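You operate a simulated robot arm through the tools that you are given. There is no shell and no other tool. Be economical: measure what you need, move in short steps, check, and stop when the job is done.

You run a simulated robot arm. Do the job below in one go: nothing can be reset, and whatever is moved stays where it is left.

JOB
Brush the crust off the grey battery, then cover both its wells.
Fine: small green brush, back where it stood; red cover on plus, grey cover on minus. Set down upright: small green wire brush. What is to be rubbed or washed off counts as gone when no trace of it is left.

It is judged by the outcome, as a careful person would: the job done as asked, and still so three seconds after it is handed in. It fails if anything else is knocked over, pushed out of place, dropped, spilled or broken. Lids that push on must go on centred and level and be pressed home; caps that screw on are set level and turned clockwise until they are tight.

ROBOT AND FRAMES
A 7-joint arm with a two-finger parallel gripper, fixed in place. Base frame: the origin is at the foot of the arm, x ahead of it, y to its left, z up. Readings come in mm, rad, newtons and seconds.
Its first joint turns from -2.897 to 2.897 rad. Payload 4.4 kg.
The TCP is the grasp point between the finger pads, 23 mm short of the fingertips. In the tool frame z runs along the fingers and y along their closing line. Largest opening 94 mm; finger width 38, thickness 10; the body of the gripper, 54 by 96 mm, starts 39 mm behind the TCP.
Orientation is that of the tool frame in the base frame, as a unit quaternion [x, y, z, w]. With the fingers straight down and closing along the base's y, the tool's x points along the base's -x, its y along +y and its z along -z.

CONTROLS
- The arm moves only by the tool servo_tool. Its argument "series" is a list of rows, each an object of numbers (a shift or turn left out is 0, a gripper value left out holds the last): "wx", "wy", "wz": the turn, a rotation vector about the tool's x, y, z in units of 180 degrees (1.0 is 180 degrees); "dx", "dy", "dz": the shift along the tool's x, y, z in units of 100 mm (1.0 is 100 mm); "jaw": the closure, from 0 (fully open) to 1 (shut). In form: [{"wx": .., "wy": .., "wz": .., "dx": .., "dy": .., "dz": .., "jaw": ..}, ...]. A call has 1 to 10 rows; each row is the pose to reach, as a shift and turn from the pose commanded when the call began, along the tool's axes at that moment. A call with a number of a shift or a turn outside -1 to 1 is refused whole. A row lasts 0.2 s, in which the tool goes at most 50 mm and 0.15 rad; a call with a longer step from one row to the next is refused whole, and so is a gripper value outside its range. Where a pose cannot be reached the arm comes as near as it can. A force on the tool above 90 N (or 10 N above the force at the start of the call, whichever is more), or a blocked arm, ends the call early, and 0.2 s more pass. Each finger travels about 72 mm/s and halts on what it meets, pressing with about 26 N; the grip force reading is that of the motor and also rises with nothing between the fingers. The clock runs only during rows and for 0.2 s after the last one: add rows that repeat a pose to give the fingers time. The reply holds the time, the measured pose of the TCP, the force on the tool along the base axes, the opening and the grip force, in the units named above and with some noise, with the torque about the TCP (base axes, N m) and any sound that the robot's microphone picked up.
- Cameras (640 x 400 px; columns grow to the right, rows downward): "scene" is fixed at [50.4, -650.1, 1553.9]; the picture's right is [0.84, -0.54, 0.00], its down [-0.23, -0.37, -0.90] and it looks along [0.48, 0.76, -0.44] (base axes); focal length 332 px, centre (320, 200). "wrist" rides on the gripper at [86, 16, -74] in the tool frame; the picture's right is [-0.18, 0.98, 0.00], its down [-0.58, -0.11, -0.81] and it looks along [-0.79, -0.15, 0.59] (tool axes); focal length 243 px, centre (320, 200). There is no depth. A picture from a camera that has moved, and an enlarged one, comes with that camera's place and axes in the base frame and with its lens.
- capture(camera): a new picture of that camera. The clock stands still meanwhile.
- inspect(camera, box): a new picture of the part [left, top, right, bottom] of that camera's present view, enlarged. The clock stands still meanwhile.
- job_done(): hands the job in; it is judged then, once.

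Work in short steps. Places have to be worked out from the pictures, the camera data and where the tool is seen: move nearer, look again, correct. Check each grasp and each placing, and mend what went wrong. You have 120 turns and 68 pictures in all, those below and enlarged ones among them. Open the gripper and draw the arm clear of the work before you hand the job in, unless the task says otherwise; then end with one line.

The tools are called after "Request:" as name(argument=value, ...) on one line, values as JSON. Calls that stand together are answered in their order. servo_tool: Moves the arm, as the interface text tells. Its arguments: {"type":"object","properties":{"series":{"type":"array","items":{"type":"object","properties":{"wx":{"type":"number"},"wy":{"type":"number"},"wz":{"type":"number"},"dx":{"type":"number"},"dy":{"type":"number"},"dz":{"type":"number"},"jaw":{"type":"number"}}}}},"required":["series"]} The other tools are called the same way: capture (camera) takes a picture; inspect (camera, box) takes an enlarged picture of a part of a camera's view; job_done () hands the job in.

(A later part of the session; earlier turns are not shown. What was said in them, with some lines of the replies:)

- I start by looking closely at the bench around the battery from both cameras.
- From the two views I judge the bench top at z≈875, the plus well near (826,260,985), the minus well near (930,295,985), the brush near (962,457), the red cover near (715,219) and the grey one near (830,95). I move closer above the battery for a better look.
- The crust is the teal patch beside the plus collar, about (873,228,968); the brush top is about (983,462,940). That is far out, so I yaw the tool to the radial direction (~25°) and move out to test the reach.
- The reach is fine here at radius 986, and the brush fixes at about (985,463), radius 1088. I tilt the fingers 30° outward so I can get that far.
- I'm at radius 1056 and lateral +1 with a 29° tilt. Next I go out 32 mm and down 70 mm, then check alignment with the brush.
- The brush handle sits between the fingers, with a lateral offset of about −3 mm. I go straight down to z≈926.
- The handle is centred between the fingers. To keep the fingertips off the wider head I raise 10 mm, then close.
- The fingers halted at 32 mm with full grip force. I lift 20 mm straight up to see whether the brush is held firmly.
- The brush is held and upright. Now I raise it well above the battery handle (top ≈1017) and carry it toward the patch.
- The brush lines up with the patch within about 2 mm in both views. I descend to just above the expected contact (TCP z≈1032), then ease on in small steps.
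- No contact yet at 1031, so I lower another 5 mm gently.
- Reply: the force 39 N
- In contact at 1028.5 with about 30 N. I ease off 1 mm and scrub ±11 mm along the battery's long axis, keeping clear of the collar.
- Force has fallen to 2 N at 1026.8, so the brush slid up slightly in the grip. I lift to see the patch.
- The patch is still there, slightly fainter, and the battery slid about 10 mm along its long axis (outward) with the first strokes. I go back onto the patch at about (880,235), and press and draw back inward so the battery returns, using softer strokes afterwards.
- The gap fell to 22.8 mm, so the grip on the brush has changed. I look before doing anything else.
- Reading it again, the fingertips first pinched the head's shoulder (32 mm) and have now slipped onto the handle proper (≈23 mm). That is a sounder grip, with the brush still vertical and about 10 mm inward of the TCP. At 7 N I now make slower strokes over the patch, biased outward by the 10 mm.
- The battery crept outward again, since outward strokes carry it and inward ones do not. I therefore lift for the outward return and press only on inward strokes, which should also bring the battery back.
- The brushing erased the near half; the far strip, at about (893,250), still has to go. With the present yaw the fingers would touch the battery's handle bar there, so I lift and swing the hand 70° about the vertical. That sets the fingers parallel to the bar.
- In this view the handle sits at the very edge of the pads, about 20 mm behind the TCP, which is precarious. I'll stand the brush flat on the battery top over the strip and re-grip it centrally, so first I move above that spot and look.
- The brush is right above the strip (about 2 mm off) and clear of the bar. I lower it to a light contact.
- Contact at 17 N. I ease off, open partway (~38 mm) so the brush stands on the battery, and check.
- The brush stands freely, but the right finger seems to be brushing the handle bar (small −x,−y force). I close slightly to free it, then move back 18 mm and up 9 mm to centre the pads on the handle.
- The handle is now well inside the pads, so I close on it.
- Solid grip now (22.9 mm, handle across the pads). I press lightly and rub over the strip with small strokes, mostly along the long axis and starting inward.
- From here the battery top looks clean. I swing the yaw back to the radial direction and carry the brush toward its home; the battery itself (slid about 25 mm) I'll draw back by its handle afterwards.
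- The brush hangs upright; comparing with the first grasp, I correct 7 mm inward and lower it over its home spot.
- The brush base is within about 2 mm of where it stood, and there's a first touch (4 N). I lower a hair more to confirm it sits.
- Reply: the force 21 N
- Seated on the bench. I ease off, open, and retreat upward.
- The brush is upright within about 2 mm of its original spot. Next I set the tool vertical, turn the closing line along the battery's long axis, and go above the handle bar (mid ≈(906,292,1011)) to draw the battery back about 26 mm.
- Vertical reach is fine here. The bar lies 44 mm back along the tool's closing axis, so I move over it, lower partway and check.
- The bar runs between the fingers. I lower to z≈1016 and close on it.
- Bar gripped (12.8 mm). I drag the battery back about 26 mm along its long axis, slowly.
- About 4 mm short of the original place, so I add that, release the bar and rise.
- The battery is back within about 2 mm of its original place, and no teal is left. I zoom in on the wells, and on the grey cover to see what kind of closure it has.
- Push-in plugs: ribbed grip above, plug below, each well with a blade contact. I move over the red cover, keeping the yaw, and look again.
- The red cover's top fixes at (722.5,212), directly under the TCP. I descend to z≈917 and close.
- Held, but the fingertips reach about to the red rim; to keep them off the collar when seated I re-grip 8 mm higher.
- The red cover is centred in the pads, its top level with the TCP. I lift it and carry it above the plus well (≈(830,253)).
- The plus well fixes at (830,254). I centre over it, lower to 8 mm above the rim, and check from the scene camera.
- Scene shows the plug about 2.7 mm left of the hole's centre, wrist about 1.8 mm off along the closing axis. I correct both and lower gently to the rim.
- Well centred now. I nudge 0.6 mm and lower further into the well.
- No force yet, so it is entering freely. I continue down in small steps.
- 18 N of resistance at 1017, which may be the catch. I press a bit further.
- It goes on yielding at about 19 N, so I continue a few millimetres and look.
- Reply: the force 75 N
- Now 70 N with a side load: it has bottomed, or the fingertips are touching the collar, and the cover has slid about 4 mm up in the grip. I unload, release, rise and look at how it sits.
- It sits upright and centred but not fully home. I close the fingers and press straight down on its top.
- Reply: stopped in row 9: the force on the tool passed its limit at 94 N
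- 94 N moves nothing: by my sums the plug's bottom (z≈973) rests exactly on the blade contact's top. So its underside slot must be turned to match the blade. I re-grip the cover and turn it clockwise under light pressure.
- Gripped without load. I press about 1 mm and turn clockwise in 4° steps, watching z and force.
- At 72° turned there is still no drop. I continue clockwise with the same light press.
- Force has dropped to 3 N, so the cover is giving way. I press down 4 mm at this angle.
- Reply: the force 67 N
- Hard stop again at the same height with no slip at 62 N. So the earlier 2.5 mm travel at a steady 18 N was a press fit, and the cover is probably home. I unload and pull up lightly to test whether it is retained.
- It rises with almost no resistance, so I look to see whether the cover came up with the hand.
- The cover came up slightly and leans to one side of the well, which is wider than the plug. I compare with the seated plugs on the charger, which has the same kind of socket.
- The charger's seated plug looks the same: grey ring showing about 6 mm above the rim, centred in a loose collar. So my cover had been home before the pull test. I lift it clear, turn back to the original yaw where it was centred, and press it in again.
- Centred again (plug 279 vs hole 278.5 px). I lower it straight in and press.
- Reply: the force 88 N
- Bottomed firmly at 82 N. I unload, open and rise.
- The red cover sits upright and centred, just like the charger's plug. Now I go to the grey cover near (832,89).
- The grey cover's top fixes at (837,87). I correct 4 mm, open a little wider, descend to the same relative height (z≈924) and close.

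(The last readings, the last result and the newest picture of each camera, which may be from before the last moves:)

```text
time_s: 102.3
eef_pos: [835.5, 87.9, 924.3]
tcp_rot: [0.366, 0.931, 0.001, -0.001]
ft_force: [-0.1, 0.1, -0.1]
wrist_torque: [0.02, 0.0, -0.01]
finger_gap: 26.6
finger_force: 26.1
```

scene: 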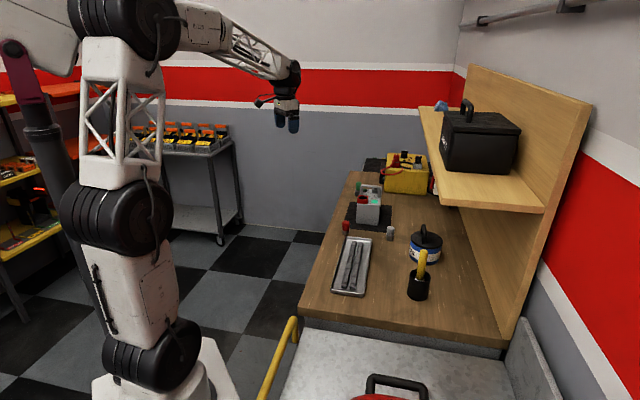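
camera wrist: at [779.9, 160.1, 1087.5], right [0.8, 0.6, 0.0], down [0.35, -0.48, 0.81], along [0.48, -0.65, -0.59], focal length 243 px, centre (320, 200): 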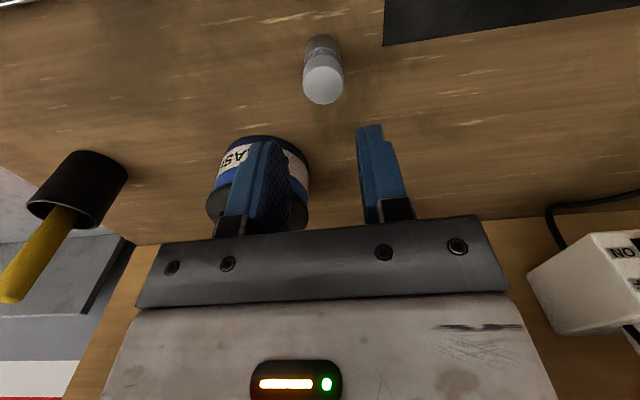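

Gripped (26.6 mm). I lift and carry it to above the minus well, reckoned at (941,299.5) from the same pictures that gave the plus well.

Request:
servo_tool(series=[{"dz": -0.2}, {"dz": -0.6}, {"dz": -1.0}, {"dz": -1.0}])

Request:
servo_tool(series=[{"dz": -0.4}, {"dz": -0.71}, {"dz": -0.71, "dx": 0.1, "dy": 0.35}, {"dz": -0.71, "dx": 0.2, "dy": 0.7}, {"dz": -0.71, "dx": 0.3, "dy": 1.0}, {"dz": -0.71, "dx": 0.3, "dy": 1.0}])

Request:
servo_tool(series=[{"dx": 0.13, "dy": 0.35}, {"dx": 0.26, "dy": 0.7}, {"dx": 0.375, "dy": 1.0}, {"dx": 0.375, "dy": 1.0}])

```text
time_s: 103.3
eef_pos: [836.5, 86.7, 1025.0]
tcp_rot: [0.366, 0.931, 0.0, 0.0]
ft_force: [0.2, -0.2, -0.5]
wrist_torque: [-0.01, -0.02, 0.01]
finger_gap: 26.0
finger_force: 26.4
```

```text
time_s: 104.7
eef_pos: [882.3, 180.9, 1095.8]
tcp_rot: [0.365, 0.931, 0.002, 0.0]
ft_force: [1.2, 0.4, -0.3]
wrist_torque: [-0.01, 0.01, -0.01]
finger_gap: 26.3
finger_force: 25.8
```

```text
time_s: 105.7
eef_pos: [924.5, 280.7, 1094.5]
tcp_rot: [0.366, 0.931, -0.001, -0.001]
ft_force: [-1.2, 1.0, -1.0]
wrist_torque: [0.03, 0.02, 0.01]
finger_gap: 25.8
finger_force: 26.2
```

I move over the well and lower to the same relative height (TCP 1036.6) as the red reference view, then compare.

Request:
servo_tool(series=[{"dx": 0.003, "dy": 0.13}, {"dx": 0.006, "dy": 0.259}, {"dx": 0.006, "dy": 0.259, "dz": 0.25}, {"dx": 0.006, "dy": 0.259, "dz": 0.45}, {"dx": 0.006, "dy": 0.259, "dz": 0.5}, {"dx": 0.006, "dy": 0.259, "dz": 0.53}, {"dx": 0.006, "dy": 0.259, "dz": 0.55}, {"dx": 0.006, "dy": 0.259, "dz": 0.55}])

Request:
inspect(camera="wrist", box=[240, 40, 400, 180])

```text
time_s: 107.5
eef_pos: [938.8, 299.8, 1039.2]
tcp_rot: [0.366, 0.931, 0.002, 0.0]
ft_force: [0.2, -0.4, 0.0]
wrist_torque: [0.03, 0.02, 0.02]
finger_gap: 26.1
finger_force: 25.7
```

```text
2.86 times, centred on (320, 110) of wrist
camera zoom: at [888.1, 370.7, 1115.8], right [0.8, 0.6, 0.0], down [0.35, -0.48, 0.81], along [0.48, -0.65, -0.59], focal length 693 px, centre (320, 457)
```

zoom: 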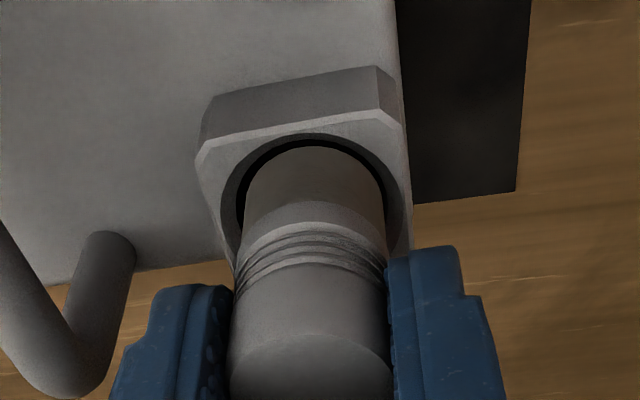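

Compared with the red reference, the hole is about 1.2 mm further along the pointing direction and 0.8 mm back along the closing axis. I correct and lower gently.

Request:
servo_tool(series=[{"dx": -0.012, "dy": -0.008}, {"dx": -0.012, "dy": -0.008, "dz": 0.04}, {"dx": -0.012, "dy": -0.008, "dz": 0.07}, {"dx": -0.012, "dy": -0.008, "dz": 0.1}, {"dx": -0.012, "dy": -0.008, "dz": 0.13}, {"dx": -0.012, "dy": -0.008, "dz": 0.15}, {"dx": -0.012, "dy": -0.008, "dz": 0.17}, {"dx": -0.012, "dy": -0.008, "dz": 0.18}, {"dx": -0.012, "dy": -0.008, "dz": 0.18}])

```text
time_s: 109.5
eef_pos: [939.9, 298.2, 1022.6]
tcp_rot: [0.365, 0.931, 0.0, -0.001]
ft_force: [-0.6, -1.5, -0.8]
wrist_torque: [0.0, -0.02, -0.02]
finger_gap: 25.9
finger_force: 25.8
```

Entering freely (no force). I continue down in small steps to the stop.

Request:
servo_tool(series=[{"dz": 0.02}, {"dz": 0.035}, {"dz": 0.045}, {"dz": 0.055}, {"dz": 0.065}, {"dz": 0.075}, {"dz": 0.075}])

```text
time_s: 111.1
eef_pos: [941.0, 297.7, 1014.8]
tcp_rot: [0.366, 0.931, 0.001, -0.001]
ft_force: [2.0, 0.5, 19.5]
wrist_torque: [0.1, 0.0, -0.02]
finger_gap: 26.0
finger_force: 26.5
```

Same 19 N resistance as with the red one. I press on to the hard stop.

Request:
servo_tool(series=[{"dz": 0.01}, {"dz": 0.02}, {"dz": 0.03}, {"dz": 0.04}, {"dz": 0.04}])

```text
time_s: 112.3
eef_pos: [940.1, 298.1, 1012.2]
tcp_rot: [0.365, 0.931, 0.002, 0.001]
ft_force: [-9.8, -6.3, 42.0]
wrist_torque: [-0.65, 0.41, -0.18]
finger_gap: 26.2
finger_force: 26.8
```

Request:
servo_tool(series=[{"dz": 0.01}, {"dz": 0.02}, {"dz": 0.02}])

```text
time_s: 113.1
eef_pos: [940.4, 298.6, 1012.5]
tcp_rot: [0.365, 0.931, 0.002, 0.001]
ft_force: [-11.6, -7.5, 80.4]
wrist_torque: [-1.32, 0.76, -0.24]
finger_gap: 25.9
finger_force: 26.5
```

Hard stop at 80 N, as with the red one. I unload, open, rise and look from the scene.

Request:
servo_tool(series=[{"dz": -0.02}, {"dz": -0.035}, {"dz": -0.035, "jaw": 0.6}, {"dz": -0.035, "jaw": 0.6}, {"dz": -0.3, "jaw": 0.6}, {"dz": -0.7, "jaw": 0.6}, {"dz": -1.0, "jaw": 0.6}, {"dz": -1.0, "jaw": 0.6}])

Request:
inspect(camera="scene", box=[352, 168, 392, 208])

```text
time_s: 114.9
eef_pos: [939.7, 298.4, 1106.0]
tcp_rot: [0.366, 0.931, 0.001, 0.0]
ft_force: [-0.3, 0.2, 0.2]
wrist_torque: [0.03, 0.01, 0.0]
finger_gap: 37.5
finger_force: 0.1
```

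```text
10.00 times, centred on (372, 188) of scene
camera zoom: at [50.4, -650.1, 1553.9], right [0.84, -0.54, 0.0], down [-0.23, -0.37, -0.9], along [0.48, 0.76, -0.44], focal length 3320 px, centre (-200, 320)
```

zoom: 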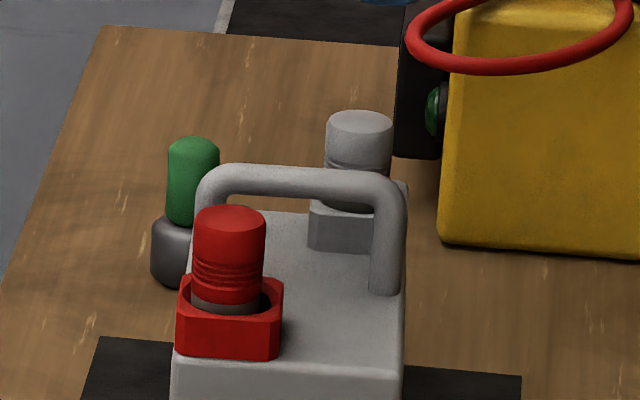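

Both tops stand at the same height (~1019) and look upright. I check the grey one's centring from the wrist.

Request:
inspect(camera="wrist", box=[200, 0, 440, 160])

```text
2.50 times, centred on (320, 80) of wrist
camera zoom: at [887.9, 369.2, 1183.3], right [0.8, 0.6, 0.0], down [0.35, -0.48, 0.81], along [0.48, -0.65, -0.59], focal length 606 px, centre (320, 500)
```

zoom: 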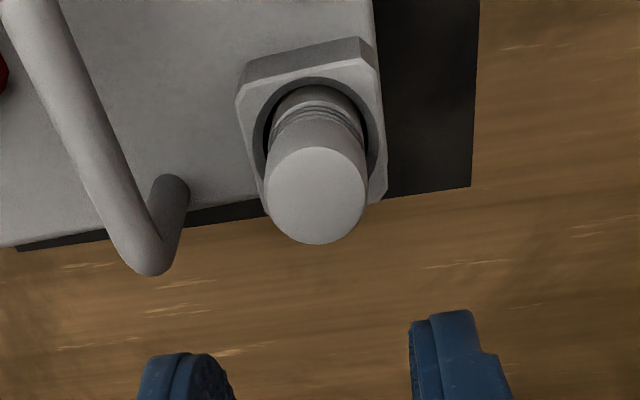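

The grey cover is centred and upright. I open fully and draw the arm up and back, clear of the work.

Request:
servo_tool(series=[{"dz": -0.4, "jaw": 0.0}, {"dz": -0.8}, {"dz": -1.0}, {"dz": -1.0, "dx": 0.25, "dy": -0.2}, {"dz": -1.0, "dx": 0.5, "dy": -0.4}, {"dz": -1.0, "dx": 0.75, "dy": -0.65}, {"dz": -1.0, "dx": 0.95, "dy": -0.9}, {"dz": -1.0, "dx": 0.95, "dy": -0.9}])

Request:
inspect(camera="scene", box=[330, 150, 450, 250])

```text
time_s: 116.7
eef_pos: [809.6, 296.1, 1209.5]
tcp_rot: [0.365, 0.931, 0.0, -0.001]
ft_force: [0.2, 0.4, 1.3]
wrist_torque: [-0.01, -0.01, -0.01]
finger_gap: 94.2
finger_force: 0.0
```

```text
4.00 times, centred on (390, 200) of scene
camera zoom: at [50.4, -650.1, 1553.9], right [0.84, -0.54, 0.0], down [-0.23, -0.37, -0.9], along [0.48, 0.76, -0.44], focal length 1328 px, centre (40, 200)
```

zoom: 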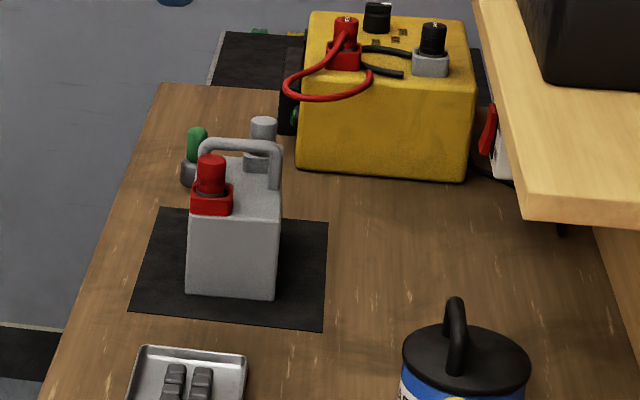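

The crust looks gone, the brush is back, and both covers are on with the battery in place and the arm clear, so I hand in.

Request:
job_done()

```text
The job is handed in.
```

I handed the job in: the crust is brushed off with no trace visible, the small green brush stands upright within about 2 mm of its old spot, and the red cover (plus) and grey cover (minus) are pressed to a hard stop; brushing had slid the battery about 26 mm, so I pulled it back to within about 2 mm.
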